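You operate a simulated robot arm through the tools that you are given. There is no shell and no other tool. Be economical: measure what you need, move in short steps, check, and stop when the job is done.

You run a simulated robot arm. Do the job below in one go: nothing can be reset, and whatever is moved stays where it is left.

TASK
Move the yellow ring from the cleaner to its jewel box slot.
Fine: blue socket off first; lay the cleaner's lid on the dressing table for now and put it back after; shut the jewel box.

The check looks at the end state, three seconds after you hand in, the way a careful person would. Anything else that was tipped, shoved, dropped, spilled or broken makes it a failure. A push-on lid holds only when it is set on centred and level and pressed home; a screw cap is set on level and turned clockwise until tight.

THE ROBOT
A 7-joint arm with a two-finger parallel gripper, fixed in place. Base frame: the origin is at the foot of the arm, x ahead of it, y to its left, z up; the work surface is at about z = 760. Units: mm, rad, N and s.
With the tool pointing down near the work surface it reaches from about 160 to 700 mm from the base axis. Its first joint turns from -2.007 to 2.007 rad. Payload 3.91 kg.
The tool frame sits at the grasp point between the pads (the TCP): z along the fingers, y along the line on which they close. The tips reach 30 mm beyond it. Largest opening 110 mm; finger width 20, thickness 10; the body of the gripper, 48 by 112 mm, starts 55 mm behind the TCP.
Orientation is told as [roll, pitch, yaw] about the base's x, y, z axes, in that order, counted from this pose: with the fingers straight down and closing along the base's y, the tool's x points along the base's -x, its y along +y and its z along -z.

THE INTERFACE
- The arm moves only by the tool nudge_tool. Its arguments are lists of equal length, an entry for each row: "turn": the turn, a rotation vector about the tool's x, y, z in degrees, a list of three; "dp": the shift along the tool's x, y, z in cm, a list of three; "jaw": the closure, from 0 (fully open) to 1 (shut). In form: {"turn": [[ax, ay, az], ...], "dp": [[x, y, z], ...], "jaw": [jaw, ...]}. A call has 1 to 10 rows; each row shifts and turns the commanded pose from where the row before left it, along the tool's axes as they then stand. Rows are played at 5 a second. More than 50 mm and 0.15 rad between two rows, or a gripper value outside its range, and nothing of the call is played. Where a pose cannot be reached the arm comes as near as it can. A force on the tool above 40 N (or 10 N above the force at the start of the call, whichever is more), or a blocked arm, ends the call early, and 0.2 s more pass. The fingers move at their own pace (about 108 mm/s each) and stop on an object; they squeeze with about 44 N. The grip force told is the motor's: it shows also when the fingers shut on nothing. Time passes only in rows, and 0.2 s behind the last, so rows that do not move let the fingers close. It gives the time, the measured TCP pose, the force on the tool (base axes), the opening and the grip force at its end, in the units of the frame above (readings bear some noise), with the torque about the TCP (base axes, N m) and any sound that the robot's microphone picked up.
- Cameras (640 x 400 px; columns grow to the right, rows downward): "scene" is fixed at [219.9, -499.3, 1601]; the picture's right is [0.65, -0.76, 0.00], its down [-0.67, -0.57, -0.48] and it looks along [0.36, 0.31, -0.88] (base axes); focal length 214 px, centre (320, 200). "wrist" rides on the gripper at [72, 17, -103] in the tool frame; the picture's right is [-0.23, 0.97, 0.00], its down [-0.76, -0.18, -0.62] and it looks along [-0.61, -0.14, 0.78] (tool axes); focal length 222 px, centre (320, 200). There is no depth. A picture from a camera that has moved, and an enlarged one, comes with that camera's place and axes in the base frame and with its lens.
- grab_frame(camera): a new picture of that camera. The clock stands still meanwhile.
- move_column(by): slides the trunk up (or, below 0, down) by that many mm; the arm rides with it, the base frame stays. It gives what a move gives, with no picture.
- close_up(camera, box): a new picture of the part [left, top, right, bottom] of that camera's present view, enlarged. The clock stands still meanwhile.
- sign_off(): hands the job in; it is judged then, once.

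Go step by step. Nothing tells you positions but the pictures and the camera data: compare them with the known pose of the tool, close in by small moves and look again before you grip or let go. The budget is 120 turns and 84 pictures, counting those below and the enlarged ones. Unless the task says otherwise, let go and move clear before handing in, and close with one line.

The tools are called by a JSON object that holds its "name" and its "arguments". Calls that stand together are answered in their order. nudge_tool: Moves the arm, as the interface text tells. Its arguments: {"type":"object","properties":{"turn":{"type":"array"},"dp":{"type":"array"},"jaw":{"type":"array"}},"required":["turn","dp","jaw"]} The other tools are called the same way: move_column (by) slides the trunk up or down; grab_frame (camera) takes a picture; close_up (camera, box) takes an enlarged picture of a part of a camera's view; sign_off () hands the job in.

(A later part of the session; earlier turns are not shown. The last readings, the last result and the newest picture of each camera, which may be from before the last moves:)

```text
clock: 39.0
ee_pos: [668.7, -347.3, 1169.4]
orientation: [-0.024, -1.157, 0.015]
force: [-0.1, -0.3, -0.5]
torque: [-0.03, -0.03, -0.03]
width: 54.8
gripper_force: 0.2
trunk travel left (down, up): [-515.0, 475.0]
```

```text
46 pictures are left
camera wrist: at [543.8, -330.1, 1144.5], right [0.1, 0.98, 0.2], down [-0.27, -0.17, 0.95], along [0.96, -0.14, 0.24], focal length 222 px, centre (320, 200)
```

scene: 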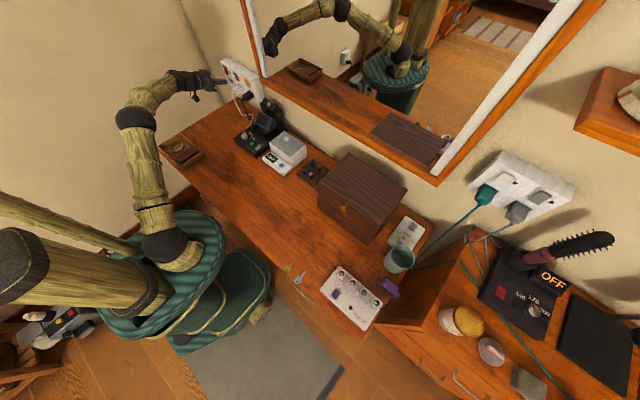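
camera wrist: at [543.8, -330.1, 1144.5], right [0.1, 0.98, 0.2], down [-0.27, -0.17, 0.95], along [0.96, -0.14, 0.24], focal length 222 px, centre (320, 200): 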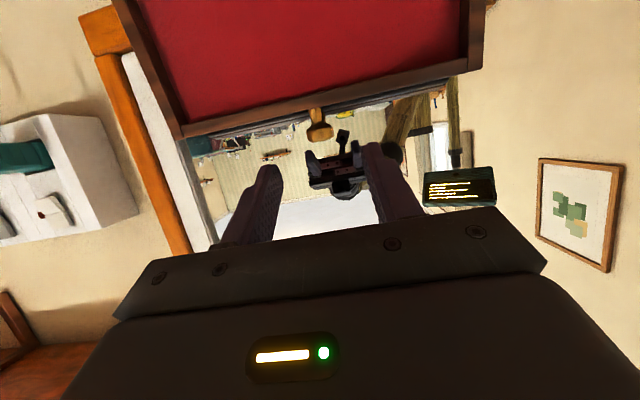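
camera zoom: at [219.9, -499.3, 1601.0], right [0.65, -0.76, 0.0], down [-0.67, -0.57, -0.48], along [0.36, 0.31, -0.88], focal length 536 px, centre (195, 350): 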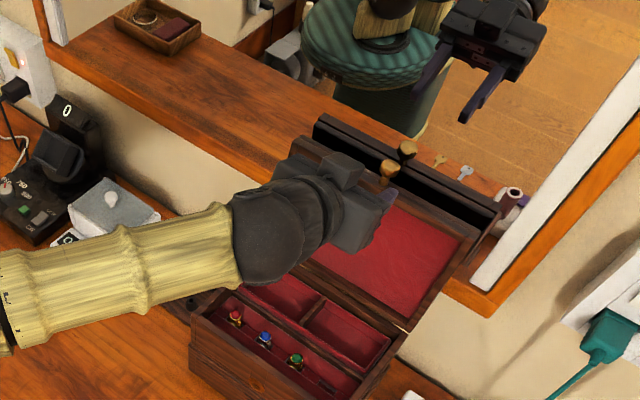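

The lid stays open. Now I'll retreat, go vertical and move over toward the cleaner.

{"name": "nudge_tool", "arguments": {"turn": [[0, 0, 0], [0, 0, 0], [0, 0, 0], [0, 0, 0], [0, 0, 0]], "dp": [[1.8, 0, -4.1], [1.8, 0, -4.1], [1.8, 0, -4.1], [1.8, 0, -4.1], [1.8, 0, -4.1]], "jaw": [0.5, 0.5, 0.5, 0.5, 0.5]}}

{"name": "nudge_tool", "arguments": {"turn": [[0, 8.28, 0], [0, 8.28, 0], [0, 8.28, 0], [0, 8.28, 0], [0, 8.28, 0], [0, 8.28, 0], [0, 8.28, 0], [0, 8.28, 0], [0, 0, 0]], "dp": [[0, 0, 0], [0, 0, 0], [0, 0, 0], [0, 0, 0], [0, 0, 0], [0, 0, 0], [0, 0, 0], [0, 0, 0], [0, 0, 0]], "jaw": [0.5, 0.5, 0.5, 0.5, 0.5, 0.5, 0.5, 0.5, 0.5]}}

{"name": "nudge_tool", "arguments": {"turn": [[0, 0, 0], [0, 0, 0], [0, 0, 0], [0, 0, 0], [0, 0, 0], [0, 0, 0], [0, 0, 0], [0, 0, 0], [0, 0, 0], [0, 0, 0]], "dp": [[0, 4.5, 0], [0, 4.5, 0], [0, 4.5, 0], [0, 4.5, 0], [0, 4.5, 0], [0, 4.5, 0], [0, 4.5, 0], [0, 4.5, 0], [0, 4.5, 0], [0, 4.5, 0]], "jaw": [0.5, 0.5, 0.5, 0.5, 0.5, 0.5, 0.5, 0.5, 0.5, 0.5]}}

{"name": "grab_frame", "arguments": {"camera": "wrist"}}

{"name": "close_up", "arguments": {"camera": "scene", "box": [300, 120, 430, 250]}}

```text
clock: 40.1
ee_pos: [442.2, -345.0, 1169.3]
orientation: [-0.025, -1.157, 0.018]
force: [0.7, 0.1, -0.1]
torque: [-0.01, -0.02, 0.01]
width: 54.6
gripper_force: 0.0
trunk travel left (down, up): [-515.0, 475.0]
```

```text
clock: 42.1
ee_pos: [442.9, -347.1, 1169.2]
orientation: [-0.01, 0.001, -0.009]
force: [0.3, 0.0, -0.2]
torque: [-0.02, -0.01, 0.04]
width: 54.8
gripper_force: 0.1
trunk travel left (down, up): [-515.0, 475.0]
```

```text
clock: 44.4
ee_pos: [446.7, 103.3, 1165.1]
orientation: [-0.011, -0.003, -0.009]
force: [-0.3, -0.5, 0.6]
torque: [0.0, -0.02, 0.0]
width: 54.8
gripper_force: 0.0
trunk travel left (down, up): [-515.0, 475.0]
```

```text
45 pictures are left
camera wrist: at [372.8, 122.2, 1266.6], right [0.24, 0.97, -0.01], down [0.76, -0.18, 0.63], along [0.61, -0.15, -0.78], focal length 222 px, centre (320, 200)
```

wrist: 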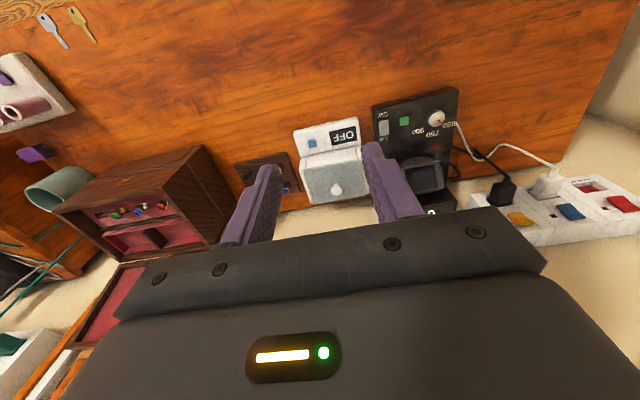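

```text
3.08 times, centred on (365, 185) of scene
camera zoom: at [219.9, -499.3, 1601.0], right [0.65, -0.76, 0.0], down [-0.67, -0.57, -0.48], along [0.36, 0.31, -0.88], focal length 660 px, centre (182, 246)
```

zoom: 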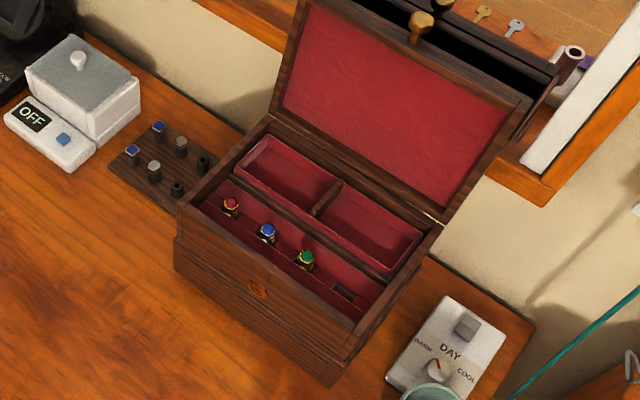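

The box is open with red, blue and green rings in place and the fourth slot empty. The cleaner lid's knob is at about (663, 87, 863), so I'll move above it.

{"name": "move_column", "arguments": {"by": -200}}

{"name": "nudge_tool", "arguments": {"turn": [[-0.63, 0, -0.52], [0, 0, 0], [0, 0, 0], [0, 0, 0], [0, 0, 0], [0, 0, 0]], "dp": [[-4.2, -0.32, 0], [-4.2, -0.32, 0], [-4.2, -0.32, 0], [-4.2, -0.32, 0], [-4.2, -0.32, 0], [0, 0, 0]], "jaw": [0.5, 0.5, 0.5, 0.5, 0.5, 0.5]}}

{"name": "close_up", "arguments": {"camera": "wrist", "box": [200, 60, 440, 260]}}

{"name": "close_up", "arguments": {"camera": "scene", "box": [220, 80, 340, 200]}}

```text
clock: 46.5
ee_pos: [446.3, 102.7, 964.1]
orientation: [-0.011, -0.002, -0.006]
force: [-0.1, -0.4, 0.7]
torque: [0.01, 0.01, -0.04]
width: 55.0
gripper_force: 0.3
trunk travel left (down, up): [-315.0, 675.0]
```

```text
clock: 47.9
ee_pos: [604.7, 87.8, 956.8]
orientation: [0.001, -0.004, 0.001]
force: [0.1, -0.1, 0.1]
torque: [0.02, 0.02, 0.02]
width: 55.0
gripper_force: 0.0
out of reach, approached as far as the arm can: row 4, 5
trunk travel left (down, up): [-315.0, 675.0]
```

```text
2.00 times, centred on (320, 160) of wrist
camera zoom: at [531.4, 104.8, 1060.0], right [0.23, 0.97, 0.0], down [0.76, -0.18, 0.62], along [0.61, -0.14, -0.78], focal length 444 px, centre (320, 280)
```

zoom: 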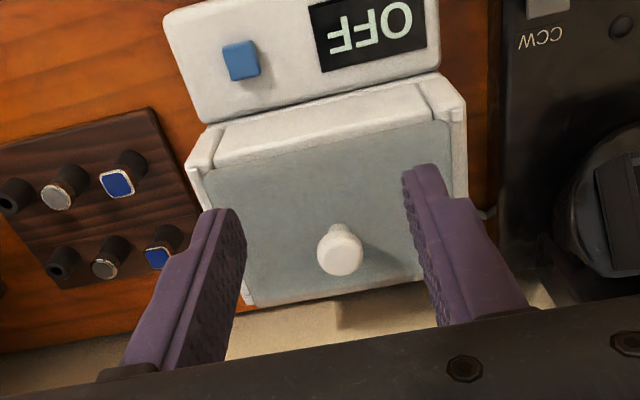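

```text
3.33 times, centred on (280, 140) of scene
camera zoom: at [219.9, -499.3, 1601.0], right [0.65, -0.76, 0.0], down [-0.67, -0.57, -0.48], along [0.36, 0.31, -0.88], focal length 715 px, centre (453, 400)
```

zoom: 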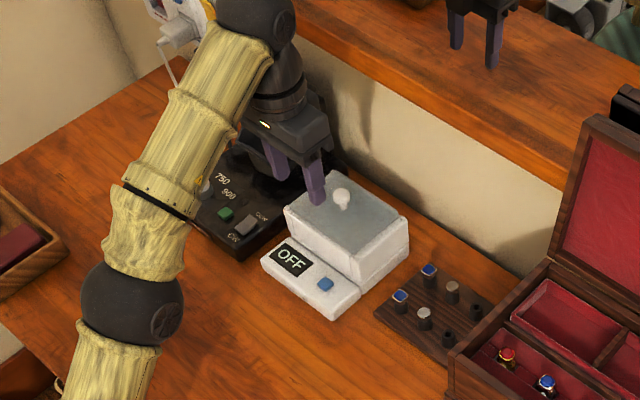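

The arm is stretched with the trunk this low. I'll raise the trunk and lower the tool with the arm instead, then move over the knob.

{"name": "move_column", "arguments": {"by": 235}}

{"name": "nudge_tool", "arguments": {"turn": [[0, 0, 0], [0, 0, 0], [0, 0, 0], [0, 0, 0], [0, 0, 0], [0, 0, 0], [0, 0, 0], [0, 0, 0]], "dp": [[0, 0, 4.8], [0, 0, 4.8], [0, 0, 4.8], [0, 0, 4.8], [0, 0, 4.8], [-3, 0, 0], [-3, 0, 0], [0, 0, 0]], "jaw": [0.5, 0.5, 0.5, 0.5, 0.5, 0.5, 0.5, 0.5]}}

{"name": "close_up", "arguments": {"camera": "wrist", "box": [200, 60, 440, 260]}}

```text
clock: 50.4
ee_pos: [605.3, 88.0, 1193.1]
orientation: [0.003, -0.002, 0.001]
force: [0.9, 0.3, 0.7]
torque: [-0.01, -0.03, 0.03]
width: 55.0
gripper_force: 0.1
trunk travel left (down, up): [-550.0, 440.0]
```

```text
clock: 52.2
ee_pos: [665.2, 88.7, 952.4]
orientation: [0.003, -0.004, 0.002]
force: [-0.2, 0.6, -0.9]
torque: [0.03, -0.01, 0.01]
width: 54.9
gripper_force: 0.0
trunk travel left (down, up): [-550.0, 440.0]
```

```text
2.00 times, centred on (320, 160) of wrist
camera zoom: at [591.2, 105.6, 1053.9], right [0.23, 0.97, 0.0], down [0.76, -0.18, 0.63], along [0.61, -0.14, -0.78], focal length 444 px, centre (320, 280)
```

zoom: 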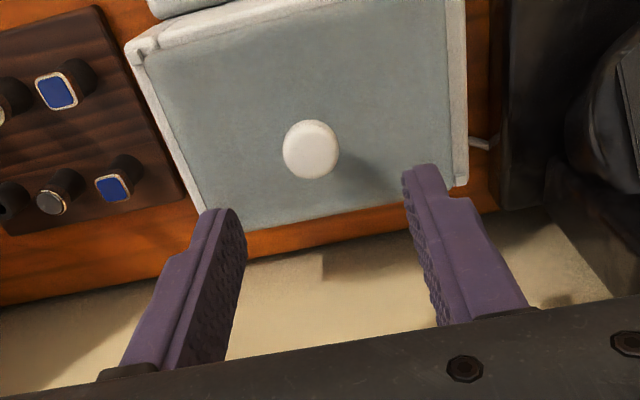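

{"name": "nudge_tool", "arguments": {"turn": [[0, 0, 0], [0, 0, 0], [0, 0, 0], [0, 0, 0], [0, 0, 0]], "dp": [[-0.1, -0.37, 2], [0, 0, 2], [0, 0, 1.6], [0, 0, 1.6], [0, 0, 0]], "jaw": [0.5, 0.5, 0.5, 0.5, 0.5]}}

{"name": "close_up", "arguments": {"camera": "wrist", "box": [200, 60, 440, 260]}}

```text
clock: 53.4
ee_pos: [666.6, 85.5, 882.1]
orientation: [0.002, -0.005, 0.001]
force: [1.0, -0.5, 8.3]
torque: [-0.13, 0.01, -0.03]
width: 54.9
gripper_force: 0.1
trunk travel left (down, up): [-550.0, 440.0]
```

```text
2.00 times, centred on (320, 160) of wrist
camera zoom: at [593.1, 102.1, 984.2], right [0.23, 0.97, 0.0], down [0.76, -0.18, 0.63], along [0.61, -0.14, -0.78], focal length 444 px, centre (320, 280)
```

zoom: 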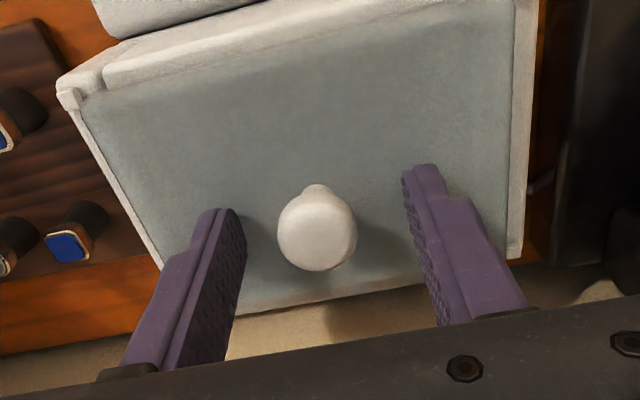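

The tips just touch the lid top at about z 852. I'll rise 3 mm and grip the knob.

{"name": "nudge_tool", "arguments": {"turn": [[0, 0, 0], [0, 0, 0], [0, 0, 0], [0, 0, 0], [0, 0, 0]], "dp": [[0, 0, -0.3], [0, 0, 0], [0, 0, 0], [0, 0, 0], [0, 0, 0]], "jaw": [0.6, 0.7, 0.8, 1, 1]}}

{"name": "nudge_tool", "arguments": {"turn": [[0, 0, 0], [0, 0, 0], [0, 0, 0], [0, 0, 0]], "dp": [[0, 0, -0.3], [0, 0, -0.5], [0, 0, -1.0], [0, 0, 0]], "jaw": [1, 1, 1, 1]}}

{"name": "close_up", "arguments": {"camera": "wrist", "box": [200, 60, 440, 260]}}

```text
clock: 54.6
ee_pos: [667.6, 85.5, 884.1]
orientation: [0.002, -0.004, 0.002]
force: [0.2, 0.2, 0.4]
torque: [-0.01, 0.0, 0.01]
width: 22.3
gripper_force: 44.6
trunk travel left (down, up): [-550.0, 440.0]
```

```text
clock: 55.6
ee_pos: [668.9, 84.0, 902.6]
orientation: [0.001, -0.003, 0.001]
force: [0.1, -0.2, 0.2]
torque: [-0.03, 0.01, -0.03]
width: 22.6
gripper_force: 43.2
trunk travel left (down, up): [-550.0, 440.0]
```

```text
2.00 times, centred on (320, 160) of wrist
camera zoom: at [594.1, 101.5, 1005.8], right [0.23, 0.97, 0.0], down [0.76, -0.18, 0.63], along [0.61, -0.14, -0.78], focal length 444 px, centre (320, 280)
```

zoom: 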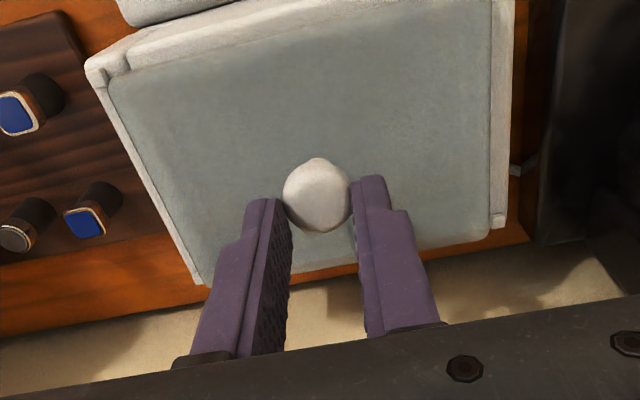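

{"name": "close_up", "arguments": {"camera": "scene", "box": [230, 100, 330, 190]}}

```text
4.44 times, centred on (280, 145) of scene
camera zoom: at [219.9, -499.3, 1601.0], right [0.65, -0.76, 0.0], down [-0.67, -0.57, -0.48], along [0.36, 0.31, -0.88], focal length 953 px, centre (498, 444)
```

zoom: 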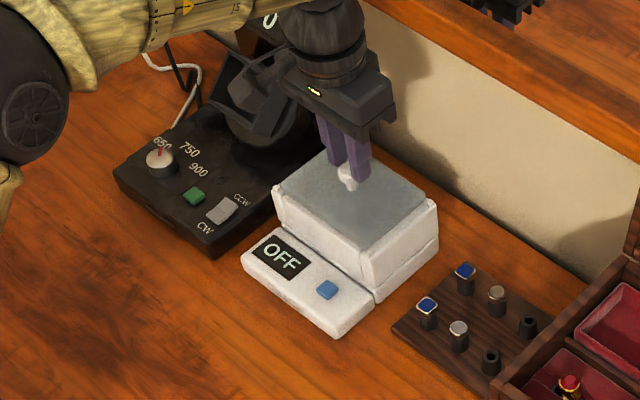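

The lid seems still seated and the knob slid in the pads. I'll re-grip deeper and lift slowly while watching the force.

{"name": "nudge_tool", "arguments": {"turn": [[0, 0, 0], [0, 0, 0], [0, 0, 0], [0, 0, 0], [0, 0, 0], [0, 0, 0], [0, 0, 0]], "dp": [[0.15, 0, 0], [0, 0, 1.0], [0, 0, 0.95], [0, 0, 0], [0, 0, 0], [0, 0, 0], [0, 0, 0]], "jaw": [0.6, 0.6, 0.6, 0.6, 1, 1, 1]}}

{"name": "close_up", "arguments": {"camera": "wrist", "box": [200, 60, 440, 260]}}

{"name": "nudge_tool", "arguments": {"turn": [[0, 0, 0], [0, 0, 0]], "dp": [[0, 0, -0.2], [0, 0, -0.2]], "jaw": [1, 1]}}

{"name": "nudge_tool", "arguments": {"turn": [[0, 0, 0], [0, 0, 0]], "dp": [[0, 0, -0.2], [0, 0, -0.2]], "jaw": [1, 1]}}

{"name": "close_up", "arguments": {"camera": "wrist", "box": [200, 60, 440, 260]}}

```text
clock: 57.2
ee_pos: [666.6, 83.2, 882.7]
orientation: [0.002, -0.004, 0.002]
force: [-0.6, 0.4, 0.5]
torque: [0.0, 0.02, 0.04]
width: 22.4
gripper_force: 44.2
trunk travel left (down, up): [-550.0, 440.0]
```

```text
2.00 times, centred on (320, 160) of wrist
camera zoom: at [591.9, 101.6, 985.6], right [0.23, 0.97, 0.0], down [0.76, -0.18, 0.63], along [0.61, -0.14, -0.78], focal length 444 px, centre (320, 280)
```

zoom: 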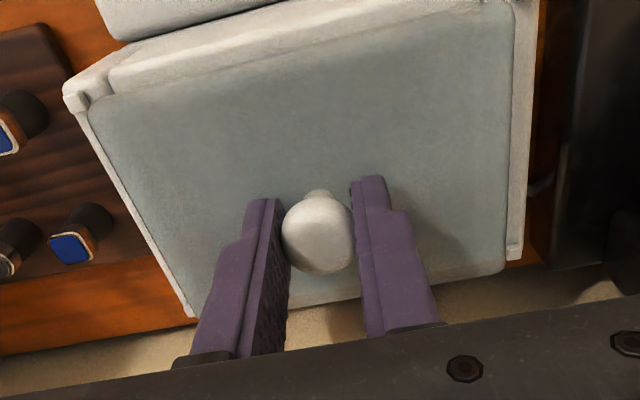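

```text
clock: 57.8
ee_pos: [665.5, 83.3, 886.9]
orientation: [0.002, -0.004, 0.001]
force: [0.0, -0.2, -0.5]
torque: [-0.01, 0.01, -0.06]
width: 22.4
gripper_force: 43.8
trunk travel left (down, up): [-550.0, 440.0]
```

```text
clock: 58.4
ee_pos: [666.3, 85.0, 891.3]
orientation: [0.001, -0.003, 0.001]
force: [0.5, -0.4, -0.1]
torque: [0.0, -0.03, -0.02]
width: 22.5
gripper_force: 44.1
trunk travel left (down, up): [-550.0, 440.0]
```

```text
2.00 times, centred on (320, 160) of wrist
camera zoom: at [592.6, 101.4, 993.8], right [0.23, 0.97, 0.0], down [0.76, -0.18, 0.63], along [0.61, -0.14, -0.78], focal length 444 px, centre (320, 280)
```

zoom: 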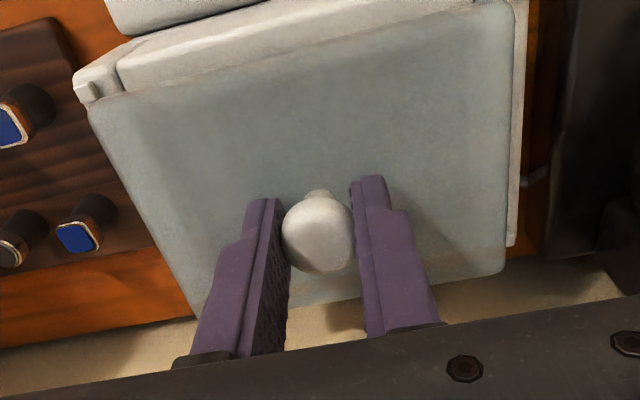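

The lid is now off and held by the knob. I'll raise it slowly and carry it to the clear table area in front.

{"name": "nudge_tool", "arguments": {"turn": [[0, 0, 0], [0, 0, 0], [0, 0, 0], [0, 0, 0], [0, 0, 0]], "dp": [[0, 0, -1.0], [0, 0, -1.2], [0, 0, -1.2], [0, 0, -1.2], [0, 0, 0]], "jaw": [1, 1, 1, 1, 1]}}

{"name": "grab_frame", "arguments": {"camera": "wrist"}}

```text
clock: 59.6
ee_pos: [666.3, 82.9, 937.5]
orientation: [0.002, -0.004, 0.003]
force: [-0.1, -0.1, -1.2]
torque: [0.02, 0.0, -0.01]
width: 22.2
gripper_force: 44.1
trunk travel left (down, up): [-550.0, 440.0]
```

```text
35 pictures are left
camera wrist: at [592.5, 101.3, 1039.7], right [0.23, 0.97, 0.0], down [0.76, -0.18, 0.63], along [0.61, -0.14, -0.78], focal length 222 px, centre (320, 200)
```

wrist: 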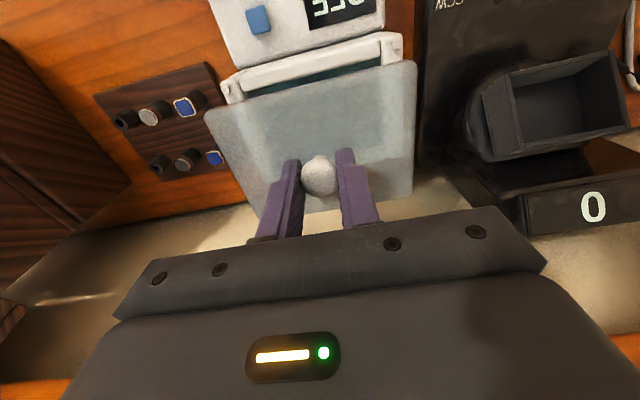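

{"name": "nudge_tool", "arguments": {"turn": [[0, 0, 0], [0, 0, 0], [0, 0, 0], [0, 0, 0], [0, 0, 0], [0, 0, 0], [0, 0, 0], [0, 0, 0]], "dp": [[1.5, 0, 0], [2.8, 0, 0], [2.8, 0, 0], [2.8, 0, 0], [2.8, 0, 0], [2.8, 0, 0], [2.8, 0, 0], [1.3, 0, 0]], "jaw": [1, 1, 1, 1, 1, 1, 1, 1]}}

{"name": "nudge_tool", "arguments": {"turn": [[0, 0, 0], [0, 0, 0], [0, 0, 0], [0, 0, 0], [0, 0, 0], [0, 0, 0], [0, 0, 0]], "dp": [[0, 0, 1.5], [0, 0, 2.5], [0, 0, 2.5], [0, 0, 2], [0, 0, 1.5], [0, 0, 1.0], [0, 0, 0]], "jaw": [1, 1, 1, 1, 1, 1, 1]}}

{"name": "close_up", "arguments": {"camera": "wrist", "box": [180, 0, 460, 240]}}

```text
clock: 61.4
ee_pos: [468.6, 84.3, 936.5]
orientation: [0.002, -0.004, 0.002]
force: [-0.4, -0.1, -0.2]
torque: [0.0, 0.03, 0.02]
width: 22.2
gripper_force: 44.0
trunk travel left (down, up): [-550.0, 440.0]
```

```text
clock: 63.0
ee_pos: [470.2, 84.5, 826.5]
orientation: [0.003, -0.001, 0.0]
force: [0.8, -0.6, -0.1]
torque: [-0.01, 0.02, 0.0]
width: 22.1
gripper_force: 43.7
trunk travel left (down, up): [-550.0, 440.0]
```

```text
1.67 times, centred on (320, 120) of wrist
camera zoom: at [395.8, 102.0, 928.8], right [0.23, 0.97, 0.0], down [0.76, -0.18, 0.63], along [0.61, -0.14, -0.78], focal length 370 px, centre (320, 333)
```

zoom: 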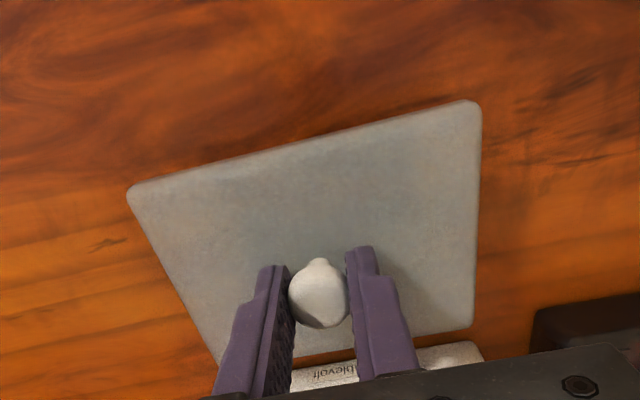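

Clear table below. Now I'll lower the lid in small steps until contact.

{"name": "nudge_tool", "arguments": {"turn": [[0, 0, 0], [0, 0, 0], [0, 0, 0], [0, 0, 0], [0, 0, 0], [0, 0, 0]], "dp": [[0, 0, 0.6], [0, 0, 0.5], [0, 0, 0.5], [0, 0, 0.4], [0, 0, 0.3], [0, 0, 0]], "jaw": [1, 1, 1, 1, 1, 1]}}

```text
clock: 64.4
ee_pos: [468.2, 84.7, 804.5]
orientation: [0.002, -0.008, 0.002]
force: [0.3, -0.7, 24.3]
torque: [-0.36, 0.86, 0.0]
width: 22.5
gripper_force: 44.5
trunk travel left (down, up): [-550.0, 440.0]
```

Contact made. I'll relax the pressure, release and rise.

{"name": "nudge_tool", "arguments": {"turn": [[0, 0, 0], [0, 0, 0], [0, 0, 0], [0, 0, 0], [0, 0, 0], [0, 0, 0], [0, 0, 0]], "dp": [[0, 0, -0.15], [0, 0, 0], [0, 0, 0], [0, 0, -1.5], [0, 0, -4], [0, 0, -4.5], [0, 0, -4.5]], "jaw": [1, 0.6, 0.5, 0.5, 0.5, 0.5, 0.5]}}

{"name": "close_up", "arguments": {"camera": "wrist", "box": [160, 40, 480, 260]}}

{"name": "close_up", "arguments": {"camera": "scene", "box": [220, 90, 340, 200]}}

```text
clock: 66.0
ee_pos: [468.5, 84.6, 951.6]
orientation: [0.001, -0.002, 0.002]
force: [0.0, 0.4, 0.3]
torque: [0.01, 0.02, 0.0]
width: 55.0
gripper_force: 0.1
trunk travel left (down, up): [-550.0, 440.0]
```

```text
1.82 times, centred on (320, 150) of wrist
camera zoom: at [394.9, 101.1, 1053.9], right [0.23, 0.97, 0.0], down [0.76, -0.18, 0.63], along [0.61, -0.14, -0.78], focal length 404 px, centre (320, 291)
```

zoom: 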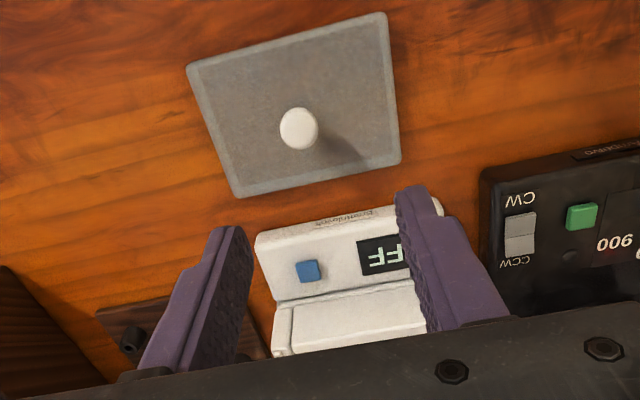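

```text
3.64 times, centred on (280, 145) of scene
camera zoom: at [219.9, -499.3, 1601.0], right [0.65, -0.76, 0.0], down [-0.67, -0.57, -0.48], along [0.36, 0.31, -0.88], focal length 780 px, centre (466, 400)
```

zoom: 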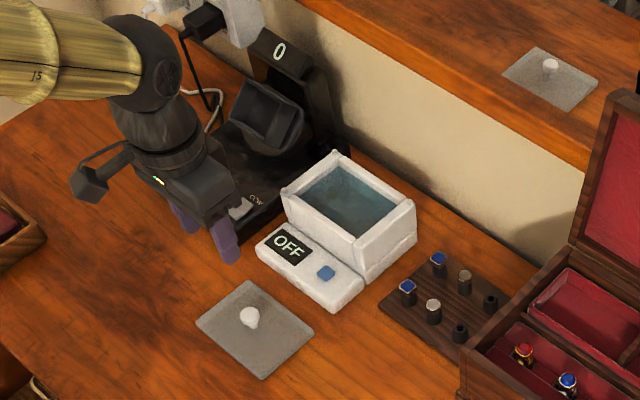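

The lid is down and the basin is open with water in it. I'll move over to look inside.

{"name": "nudge_tool", "arguments": {"turn": [[0, 0, 0], [0, 0, 0], [0, 0, 0], [0, 0, 0]], "dp": [[-4.5, 0, 0], [-4.5, 0, 0], [-4.5, 0, 0], [0, 0, 0]], "jaw": [0.6, 0.7, 0.7, 0.7]}}

{"name": "close_up", "arguments": {"camera": "wrist", "box": [220, 40, 420, 220]}}

```text
clock: 67.0
ee_pos: [605.0, 85.5, 948.8]
orientation: [0.0, -0.002, 0.001]
force: [-0.7, 0.4, -0.2]
torque: [0.01, 0.02, -0.02]
width: 32.8
gripper_force: 0.1
trunk travel left (down, up): [-550.0, 440.0]
```

```text
2.22 times, centred on (320, 130) of wrist
camera zoom: at [532.1, 102.9, 1051.6], right [0.23, 0.97, 0.0], down [0.76, -0.18, 0.63], along [0.61, -0.14, -0.78], focal length 494 px, centre (320, 356)
```

zoom: 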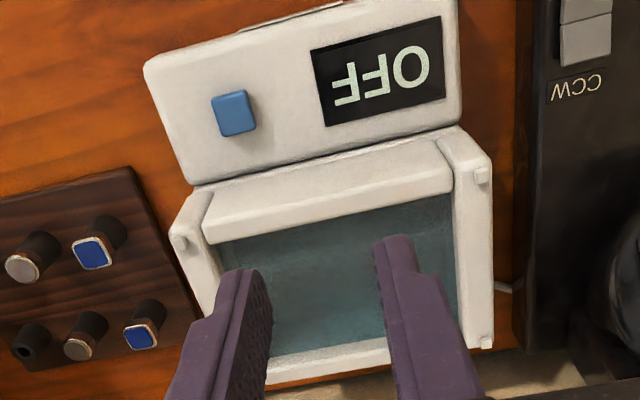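

{"name": "nudge_tool", "arguments": {"turn": [[0, 0, 0], [0, 0, 0], [0, 0, 0]], "dp": [[-3, 0, 0], [-3, 0, 0], [0, 0, 0]], "jaw": [0.4, 0.4, 0.4]}}

{"name": "close_up", "arguments": {"camera": "wrist", "box": [220, 40, 420, 220]}}

```text
clock: 67.8
ee_pos: [666.4, 85.6, 949.9]
orientation: [0.003, -0.004, 0.002]
force: [-0.3, -0.1, -0.3]
torque: [0.04, -0.01, 0.0]
width: 65.9
gripper_force: 0.1
trunk travel left (down, up): [-550.0, 440.0]
```

```text
2.22 times, centred on (320, 130) of wrist
camera zoom: at [591.5, 103.0, 1052.9], right [0.23, 0.97, 0.0], down [0.76, -0.18, 0.63], along [0.61, -0.14, -0.78], focal length 494 px, centre (320, 356)
```

zoom: 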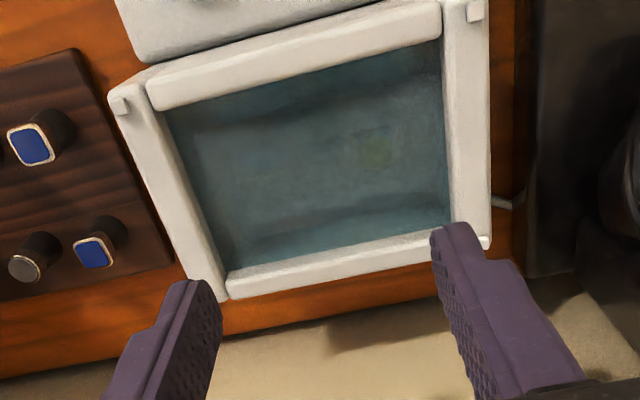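

{"name": "close_up", "arguments": {"camera": "wrist", "box": [290, 60, 430, 150]}}

{"name": "close_up", "arguments": {"camera": "scene", "box": [255, 115, 315, 165]}}

```text
4.44 times, centred on (360, 105) of wrist
camera zoom: at [591.5, 103.0, 1052.9], right [0.23, 0.97, 0.0], down [0.76, -0.18, 0.63], along [0.61, -0.14, -0.78], focal length 987 px, centre (142, 622)
```

zoom: 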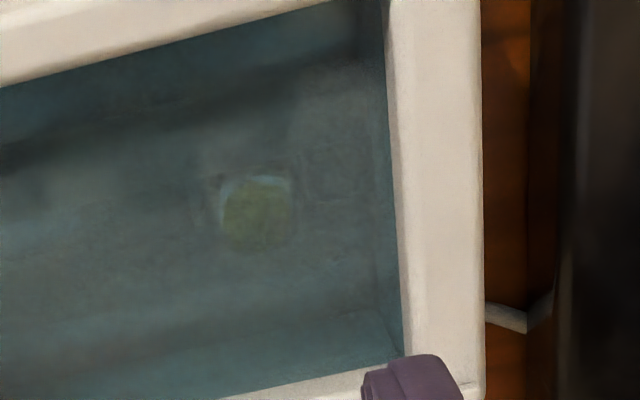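

```text
8.00 times, centred on (285, 140) of scene
camera zoom: at [219.9, -499.3, 1601.0], right [0.65, -0.76, 0.0], down [-0.67, -0.57, -0.48], along [0.36, 0.31, -0.88], focal length 1716 px, centre (600, 680)
```

zoom: 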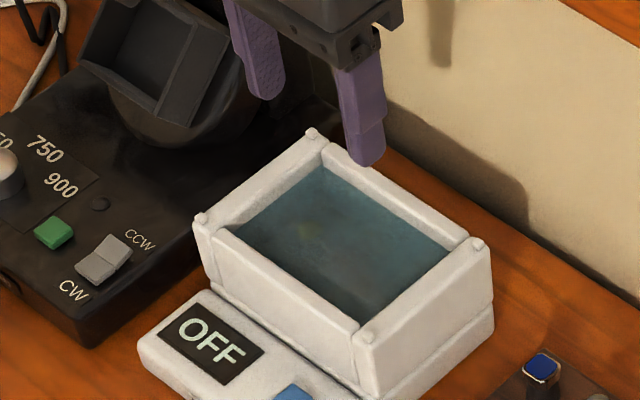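

A yellowish blob at about (668, 114, 808) should be the yellow ring under the water. I'll move over it for a closer look.

{"name": "nudge_tool", "arguments": {"turn": [[0, 0, 0], [0, 0, 0], [0, 0, 0]], "dp": [[-0.1, 1.4, 2.4], [0, 1.4, 2.4], [0, 0, 0]], "jaw": [0.5, 0.6, 0.6]}}

{"name": "close_up", "arguments": {"camera": "wrist", "box": [250, 70, 390, 190]}}

```text
clock: 68.6
ee_pos: [664.5, 113.7, 901.9]
orientation: [0.0, -0.006, 0.004]
force: [-0.8, 0.8, -0.9]
torque: [0.02, -0.02, 0.0]
width: 44.0
gripper_force: 0.0
trunk travel left (down, up): [-550.0, 440.0]
```

```text
3.33 times, centred on (320, 130) of wrist
camera zoom: at [590.3, 131.0, 1004.1], right [0.23, 0.97, 0.0], down [0.76, -0.18, 0.63], along [0.61, -0.14, -0.78], focal length 740 px, centre (320, 433)
```

zoom: 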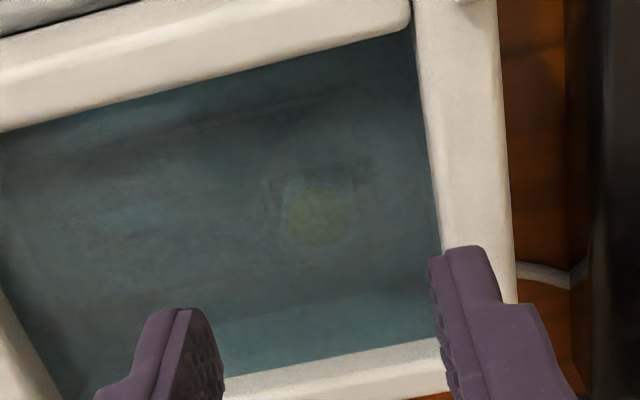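

The ring is at about (665, 113, 816). I'll narrow the jaw to fit inside the basin wall and descend around it.

{"name": "nudge_tool", "arguments": {"turn": [[0, 0, 0], [0, 0, 0], [0, 0, 0], [0, 0, 0], [0, 0, 0], [0, 0, 0]], "dp": [[0, -0.15, 0], [0, 0, 1.5], [0, 0, 1.5], [0, 0, 1.5], [0, 0, 1.2], [0, 0, 0]], "jaw": [0.73, 0.73, 0.73, 0.73, 0.73, 0.73]}}

{"name": "close_up", "arguments": {"camera": "wrist", "box": [250, 70, 390, 210]}}

```text
clock: 70.0
ee_pos: [664.8, 112.1, 846.1]
orientation: [0.001, -0.004, 0.0]
force: [0.4, -0.1, 0.3]
torque: [-0.03, 0.0, 0.01]
width: 29.8
gripper_force: 0.1
trunk travel left (down, up): [-550.0, 440.0]
```

```text
2.86 times, centred on (320, 140) of wrist
camera zoom: at [591.0, 128.1, 947.3], right [0.23, 0.97, 0.0], down [0.76, -0.18, 0.63], along [0.61, -0.14, -0.78], focal length 635 px, centre (320, 371)
```

zoom: 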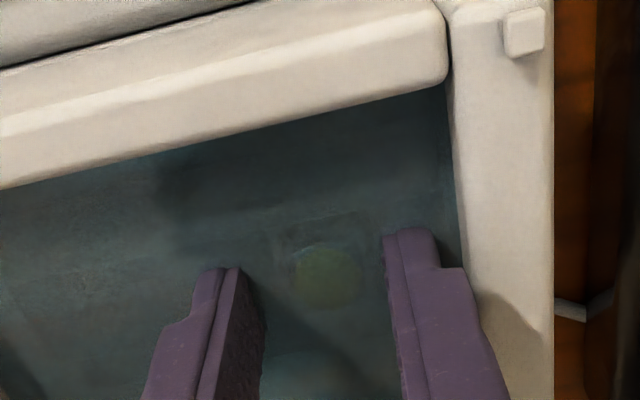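

Centred between the fingers. I'll descend another 13 mm and close gently.

{"name": "nudge_tool", "arguments": {"turn": [[0, 0, 0], [0, 0, 0], [0, 0, 0]], "dp": [[0, 0.02, 0.7], [0, 0, 0.6], [0, 0, 0]], "jaw": [0.73, 0.73, 0.73]}}

{"name": "close_up", "arguments": {"camera": "wrist", "box": [250, 70, 390, 210]}}

```text
clock: 70.8
ee_pos: [664.8, 111.5, 833.6]
orientation: [0.002, -0.006, 0.001]
force: [0.1, 0.2, 13.0]
torque: [-0.26, 0.15, -0.02]
width: 29.6
gripper_force: 0.1
trunk travel left (down, up): [-550.0, 440.0]
```

```text
2.86 times, centred on (320, 140) of wrist
camera zoom: at [590.3, 128.6, 936.3], right [0.23, 0.97, 0.0], down [0.76, -0.18, 0.63], along [0.61, -0.14, -0.78], focal length 635 px, centre (320, 371)
```

zoom: 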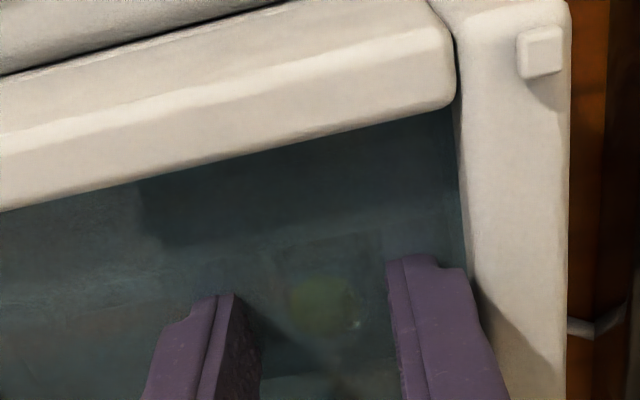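

The tips touch the floor, so I'll rise 1.5 mm and close.

{"name": "nudge_tool", "arguments": {"turn": [[0, 0, 0], [0, 0, 0], [0, 0, 0], [0, 0, 0], [0, 0, 0]], "dp": [[0, 0.1, -0.2], [0, 0, 0], [0, 0, 0], [0, 0, 0], [0, 0, 0]], "jaw": [0.76, 0.82, 0.9, 1, 1]}}

{"name": "close_up", "arguments": {"camera": "wrist", "box": [250, 70, 390, 210]}}

```text
clock: 72.0
ee_pos: [665.6, 113.4, 833.4]
orientation: [0.001, -0.003, 0.0]
force: [-0.8, -4.4, 8.7]
torque: [-0.28, 0.13, 0.07]
width: 19.4
gripper_force: 44.5
trunk travel left (down, up): [-550.0, 440.0]
```

```text
2.86 times, centred on (320, 140) of wrist
camera zoom: at [590.7, 129.4, 936.5], right [0.23, 0.97, 0.0], down [0.76, -0.18, 0.63], along [0.61, -0.14, -0.78], focal length 635 px, centre (320, 371)
```

zoom: 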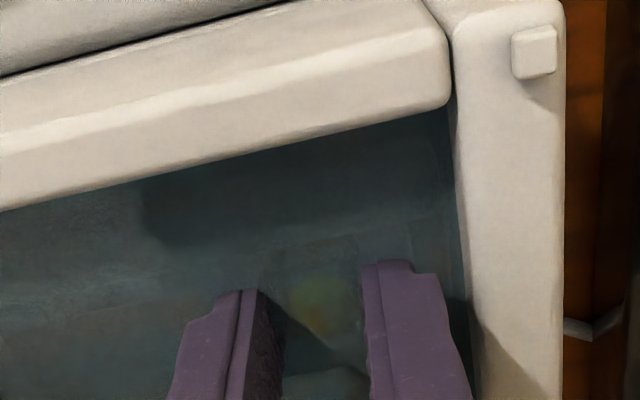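

Gripped something 19.4 mm wide. I'll lift slowly.

{"name": "nudge_tool", "arguments": {"turn": [[0, 0, 0], [0, 0, 0], [0, 0, 0], [0, 0, 0], [0, 0, 0], [0, 0, 0], [0, 0, 0], [0, 0, 0]], "dp": [[0, 0, -0.4], [0, 0, -0.6], [0, 0, -1.0], [0, 0, -1.5], [0, 0, -1.5], [0, 0, -1.5], [0, 0, -1.5], [0, 0, 0]], "jaw": [1, 1, 1, 1, 1, 1, 1, 1]}}

{"name": "close_up", "arguments": {"camera": "wrist", "box": [265, 110, 375, 220]}}

```text
clock: 73.8
ee_pos: [664.4, 113.0, 913.9]
orientation: [0.002, -0.003, 0.001]
force: [0.6, 0.3, 0.0]
torque: [-0.04, 0.02, 0.02]
width: 18.9
gripper_force: 44.3
trunk travel left (down, up): [-550.0, 440.0]
```

```text
3.64 times, centred on (320, 165) of wrist
camera zoom: at [591.1, 129.0, 1016.6], right [0.23, 0.97, 0.0], down [0.76, -0.18, 0.63], along [0.61, -0.14, -0.78], focal length 808 px, centre (320, 327)
```

zoom: 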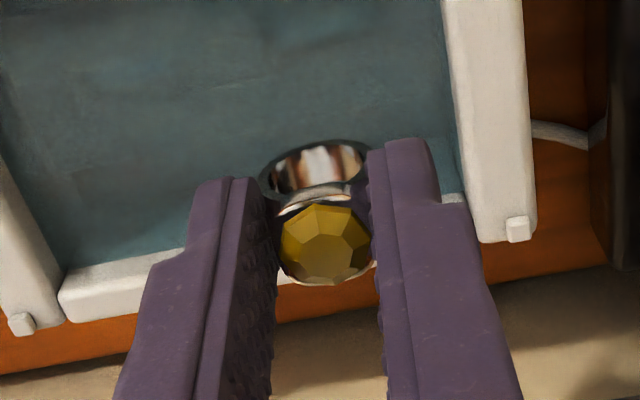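

The yellow ring is held, gem up, with its band in the y–z plane, which matches the slot direction. I'll raise the trunk for reach and clearance, then carry it toward the box.

{"name": "move_column", "arguments": {"by": 150}}

{"name": "nudge_tool", "arguments": {"turn": [[0, 0, 0], [0, 0, 0], [0, 0, 0], [0, 0, 0], [0, 0, 0], [0, 0, 0], [0, 0, 0], [0, 0, 0]], "dp": [[2, 0, 0], [4, 0, 0], [4, 0, 0], [4, -1, 0], [2, -3, 0], [0, -4, 0], [0, -4, 0], [0, -4, 0]], "jaw": [1, 1, 1, 1, 1, 1, 1, 1]}}

{"name": "nudge_tool", "arguments": {"turn": [[0, 0, 0], [0, 0, 0], [0, 0, 0], [0, 0, 0], [0, 0, 0], [0, 0, 0], [0, 0, 0], [0, 0, 0], [0, 0, 0], [0, 0, 0]], "dp": [[0, -4, 0], [0, -4, 0], [0, -4, 0], [0, -4, 0], [0, -4, 0], [0, -4, 0], [0, -4, 0], [0, -4, 0], [0, -3, 0], [0, 0, 0]], "jaw": [1, 1, 1, 1, 1, 1, 1, 1, 1, 1]}}

{"name": "close_up", "arguments": {"camera": "wrist", "box": [180, 20, 460, 220]}}

```text
clock: 75.5
ee_pos: [665.1, 111.2, 1062.7]
orientation: [0.002, -0.003, 0.001]
force: [-0.8, 0.0, -0.6]
torque: [-0.01, 0.01, -0.02]
width: 18.9
gripper_force: 44.5
trunk travel left (down, up): [-700.0, 290.0]
```

```text
clock: 77.3
ee_pos: [506.7, -48.7, 1062.2]
orientation: [0.001, -0.003, 0.0]
force: [-0.3, -0.5, -0.8]
torque: [0.0, 0.01, -0.01]
width: 18.7
gripper_force: 43.9
trunk travel left (down, up): [-700.0, 290.0]
```

```text
clock: 79.5
ee_pos: [504.0, -397.9, 1061.9]
orientation: [0.002, -0.003, 0.002]
force: [1.4, 0.2, -0.4]
torque: [0.02, -0.03, -0.01]
width: 18.6
gripper_force: 44.3
trunk travel left (down, up): [-700.0, 290.0]
```

```text
2.00 times, centred on (320, 120) of wrist
camera zoom: at [430.2, -381.2, 1165.1], right [0.23, 0.97, 0.0], down [0.76, -0.18, 0.63], along [0.61, -0.14, -0.78], focal length 444 px, centre (320, 360)
```

zoom: 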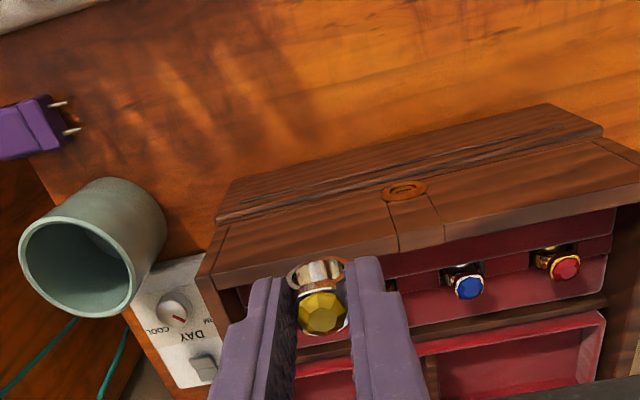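

{"name": "nudge_tool", "arguments": {"turn": [[0, 0, 0], [0, 0, 0], [0, 0, 0]], "dp": [[-3.5, -1, 0], [-3.5, -1.5, 0], [0, 0, 0]], "jaw": [1, 1, 1]}}

{"name": "close_up", "arguments": {"camera": "wrist", "box": [180, 20, 460, 220]}}

{"name": "close_up", "arguments": {"camera": "scene", "box": [325, 145, 405, 225]}}

```text
clock: 80.3
ee_pos: [575.2, -423.6, 1062.7]
orientation: [0.002, -0.005, 0.003]
force: [-0.4, -0.3, 0.4]
torque: [0.01, 0.02, -0.01]
width: 18.7
gripper_force: 44.3
trunk travel left (down, up): [-700.0, 290.0]
```

```text
2.00 times, centred on (320, 120) of wrist
camera zoom: at [500.6, -406.4, 1166.0], right [0.23, 0.97, 0.0], down [0.76, -0.18, 0.63], along [0.61, -0.14, -0.78], focal length 444 px, centre (320, 360)
```

zoom: 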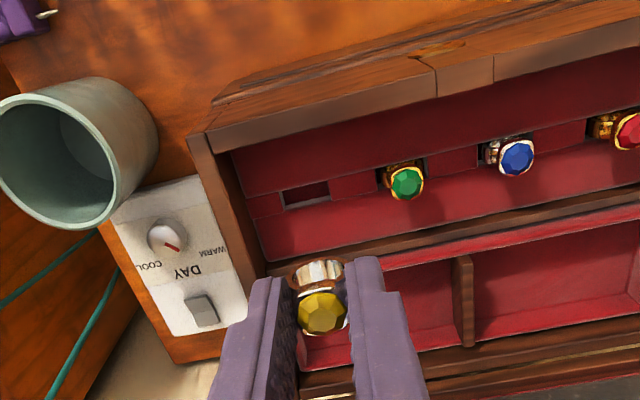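

```text
5.00 times, centred on (365, 185) of scene
camera zoom: at [219.9, -499.3, 1601.0], right [0.65, -0.76, 0.0], down [-0.67, -0.57, -0.48], along [0.36, 0.31, -0.88], focal length 1072 px, centre (95, 275)
```

zoom: 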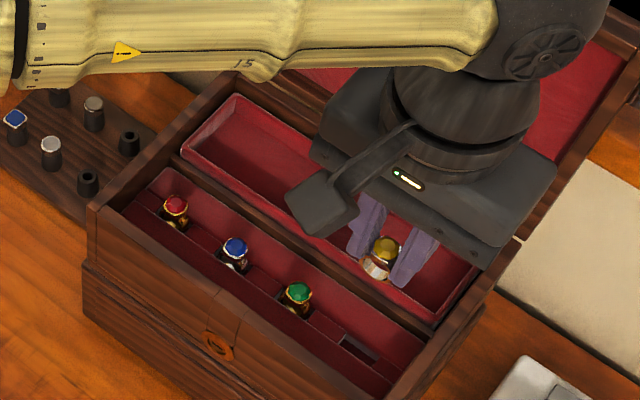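

The slot is centred at about (589.5, -435) and seated gems sit at z ≈ 905. I'll descend partway, then move over the slot.

{"name": "nudge_tool", "arguments": {"turn": [[0, 0, 0], [0, 0, 0], [0, 0, 0], [0, 0, 0], [0, 0, 0], [0, 0, 0]], "dp": [[0, 0, 2.5], [0, 0, 2.5], [0, 0, 2.5], [-0.75, -0.6, 0], [-0.78, -0.59, 0], [0, 0, 0]], "jaw": [1, 1, 1, 1, 1, 1]}}

{"name": "close_up", "arguments": {"camera": "wrist", "box": [230, 60, 410, 220]}}

{"name": "close_up", "arguments": {"camera": "scene", "box": [335, 155, 405, 225]}}

```text
clock: 81.7
ee_pos: [590.5, -434.2, 988.8]
orientation: [0.003, -0.005, 0.002]
force: [0.4, 0.7, -0.2]
torque: [0.01, -0.05, -0.05]
width: 14.9
gripper_force: 44.5
trunk travel left (down, up): [-700.0, 290.0]
```

```text
2.50 times, centred on (320, 140) of wrist
camera zoom: at [516.8, -417.7, 1090.5], right [0.23, 0.97, 0.0], down [0.76, -0.18, 0.63], along [0.61, -0.14, -0.78], focal length 555 px, centre (320, 350)
```

zoom: 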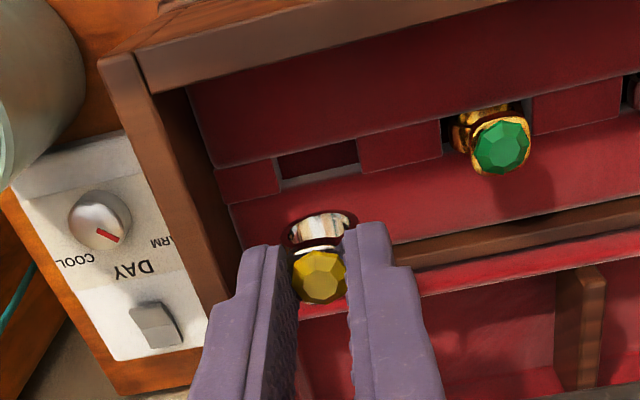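

```text
5.71 times, centred on (370, 190) of scene
camera zoom: at [219.9, -499.3, 1601.0], right [0.65, -0.76, 0.0], down [-0.67, -0.57, -0.48], along [0.36, 0.31, -0.88], focal length 1226 px, centre (34, 257)
```

zoom: 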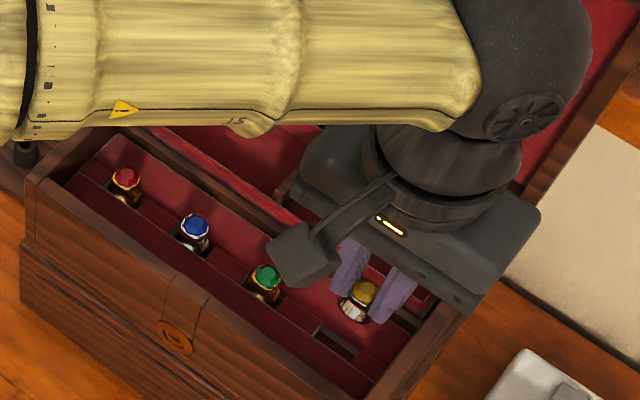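

The grip width dropped to 14.9, so the ring slid a bit in the pads. It's still vertical over the slot, so I'll lower it without delay and check just above the slot.

{"name": "nudge_tool", "arguments": {"turn": [[0, 0, 0], [0, 0, 0], [0, 0, 0], [0, 0, 0]], "dp": [[0, 0, 1.0], [0, 0, 1.2], [0, 0, 1.2], [0, 0, 0.4]], "jaw": [1, 1, 1, 1]}}

{"name": "close_up", "arguments": {"camera": "wrist", "box": [250, 90, 390, 210]}}

{"name": "close_up", "arguments": {"camera": "scene", "box": [355, 185, 405, 225]}}

```text
clock: 82.7
ee_pos: [591.1, -434.8, 958.2]
orientation: [-0.006, -0.011, 0.003]
force: [0.2, -0.4, 38.6]
torque: [-0.07, -0.09, 0.01]
width: 15.2
gripper_force: 43.7
trunk travel left (down, up): [-700.0, 290.0]
```

```text
3.33 times, centred on (320, 150) of wrist
camera zoom: at [515.9, -417.2, 1059.3], right [0.23, 0.97, 0.0], down [0.75, -0.17, 0.63], along [0.62, -0.15, -0.77], focal length 740 px, centre (320, 367)
```

zoom: 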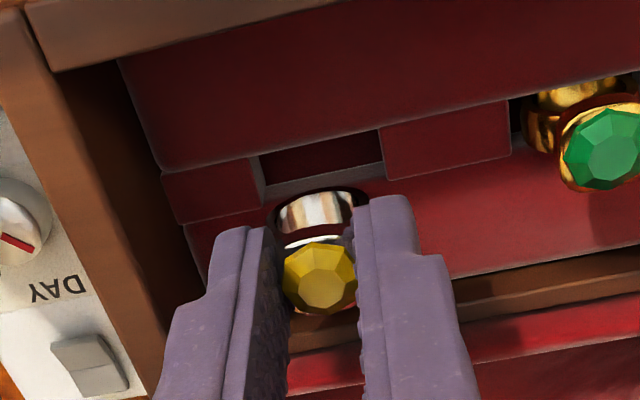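

```text
10.00 times, centred on (380, 205) of scene
camera zoom: at [219.9, -499.3, 1601.0], right [0.65, -0.76, 0.0], down [-0.67, -0.57, -0.48], along [0.36, 0.31, -0.88], focal length 2145 px, centre (-280, 150)
```

zoom: 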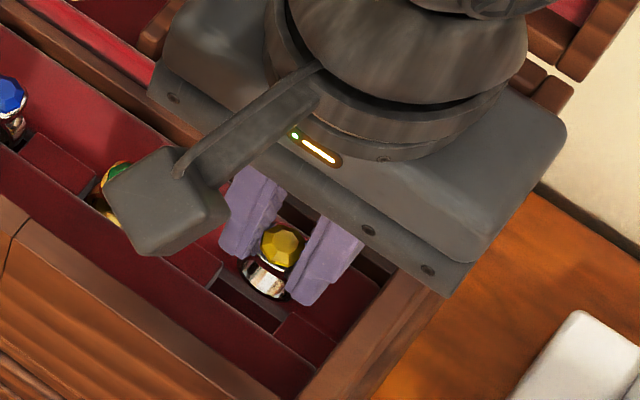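

The ring bottom touched the ledge just behind the slot; the tray surface is at z ≈ 912 and the slot centre at about (580.5, -433). I'll lift slightly and shift 6 mm toward me and 2 mm left.

{"name": "nudge_tool", "arguments": {"turn": [[0, 0, 0], [0, 0, 0], [0, 0, 0], [0, 0, 0]], "dp": [[0, 0, -1.0], [0, 0, -0.7], [0.6, 0.2, 0], [0, 0, 0]], "jaw": [1, 1, 1, 1]}}

{"name": "close_up", "arguments": {"camera": "wrist", "box": [250, 90, 390, 210]}}

```text
clock: 83.7
ee_pos: [584.7, -431.3, 966.6]
orientation: [0.001, -0.001, 0.002]
force: [0.2, -0.1, 0.5]
torque: [0.0, 0.02, 0.02]
width: 15.1
gripper_force: 43.8
trunk travel left (down, up): [-700.0, 290.0]
```

```text
3.33 times, centred on (320, 150) of wrist
camera zoom: at [510.6, -415.6, 1068.8], right [0.23, 0.97, 0.0], down [0.76, -0.18, 0.62], along [0.61, -0.14, -0.78], focal length 740 px, centre (320, 367)
```

zoom: 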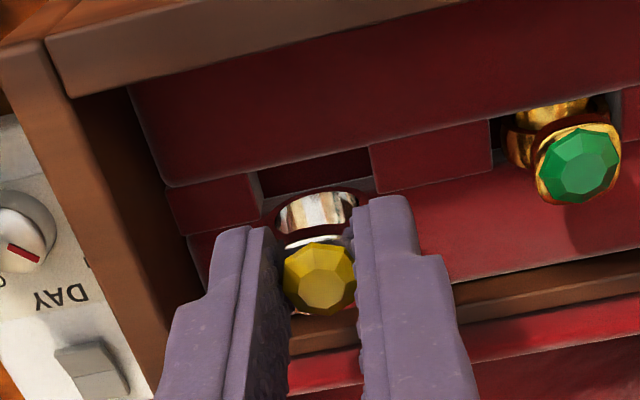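

The ring bottom is now aligned with the slot within about 1 mm. I'll lower it into the slot in small steps.

{"name": "nudge_tool", "arguments": {"turn": [[0, 0, 0], [0, 0, 0], [0, 0, 0], [0, 0, 0]], "dp": [[0, 0, 0.5], [0, 0, 0.5], [0, 0, 0.4], [0, 0, 0]], "jaw": [1, 1, 1, 1]}}

{"name": "close_up", "arguments": {"camera": "wrist", "box": [250, 90, 390, 210]}}

```text
clock: 84.7
ee_pos: [585.7, -432.2, 958.4]
orientation: [-0.003, -0.012, 0.002]
force: [0.3, -2.6, 25.4]
torque: [-0.14, -0.16, 0.0]
width: 15.0
gripper_force: 44.2
trunk travel left (down, up): [-700.0, 290.0]
```

```text
3.33 times, centred on (320, 150) of wrist
camera zoom: at [510.5, -415.5, 1059.4], right [0.23, 0.97, 0.0], down [0.76, -0.17, 0.63], along [0.61, -0.14, -0.78], focal length 740 px, centre (320, 367)
```

zoom: 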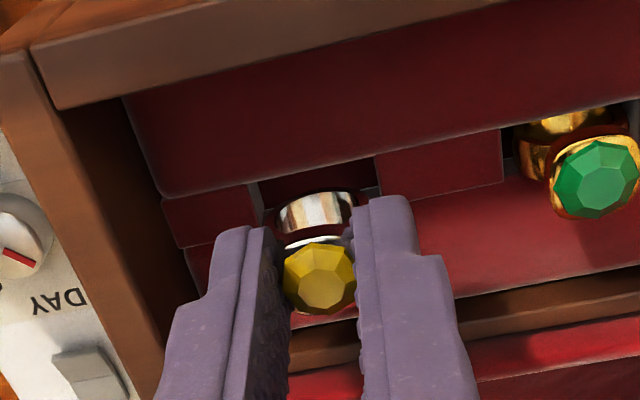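

The ring's back edge is catching the slot's rear lip (contact about x 591). I'll lift, shift 3 mm toward me and 1 mm left, and lower again.

{"name": "nudge_tool", "arguments": {"turn": [[0, 0, 0], [0, 0, 0], [0, 0, 0], [0, 0, 0], [0, 0, 0], [0, 0, 0]], "dp": [[0, 0, -1.2], [0.35, 0.1, 0], [0, 0, 0.5], [0, 0, 0.5], [0, 0, 0.4], [0, 0, 0]], "jaw": [1, 1, 1, 1, 1, 1]}}

```text
clock: 86.1
ee_pos: [583.3, -431.8, 948.4]
orientation: [0.004, -0.002, 0.002]
force: [2.0, 0.1, -1.0]
torque: [-0.04, -0.11, -0.01]
width: 15.4
gripper_force: 43.5
trunk travel left (down, up): [-700.0, 290.0]
```

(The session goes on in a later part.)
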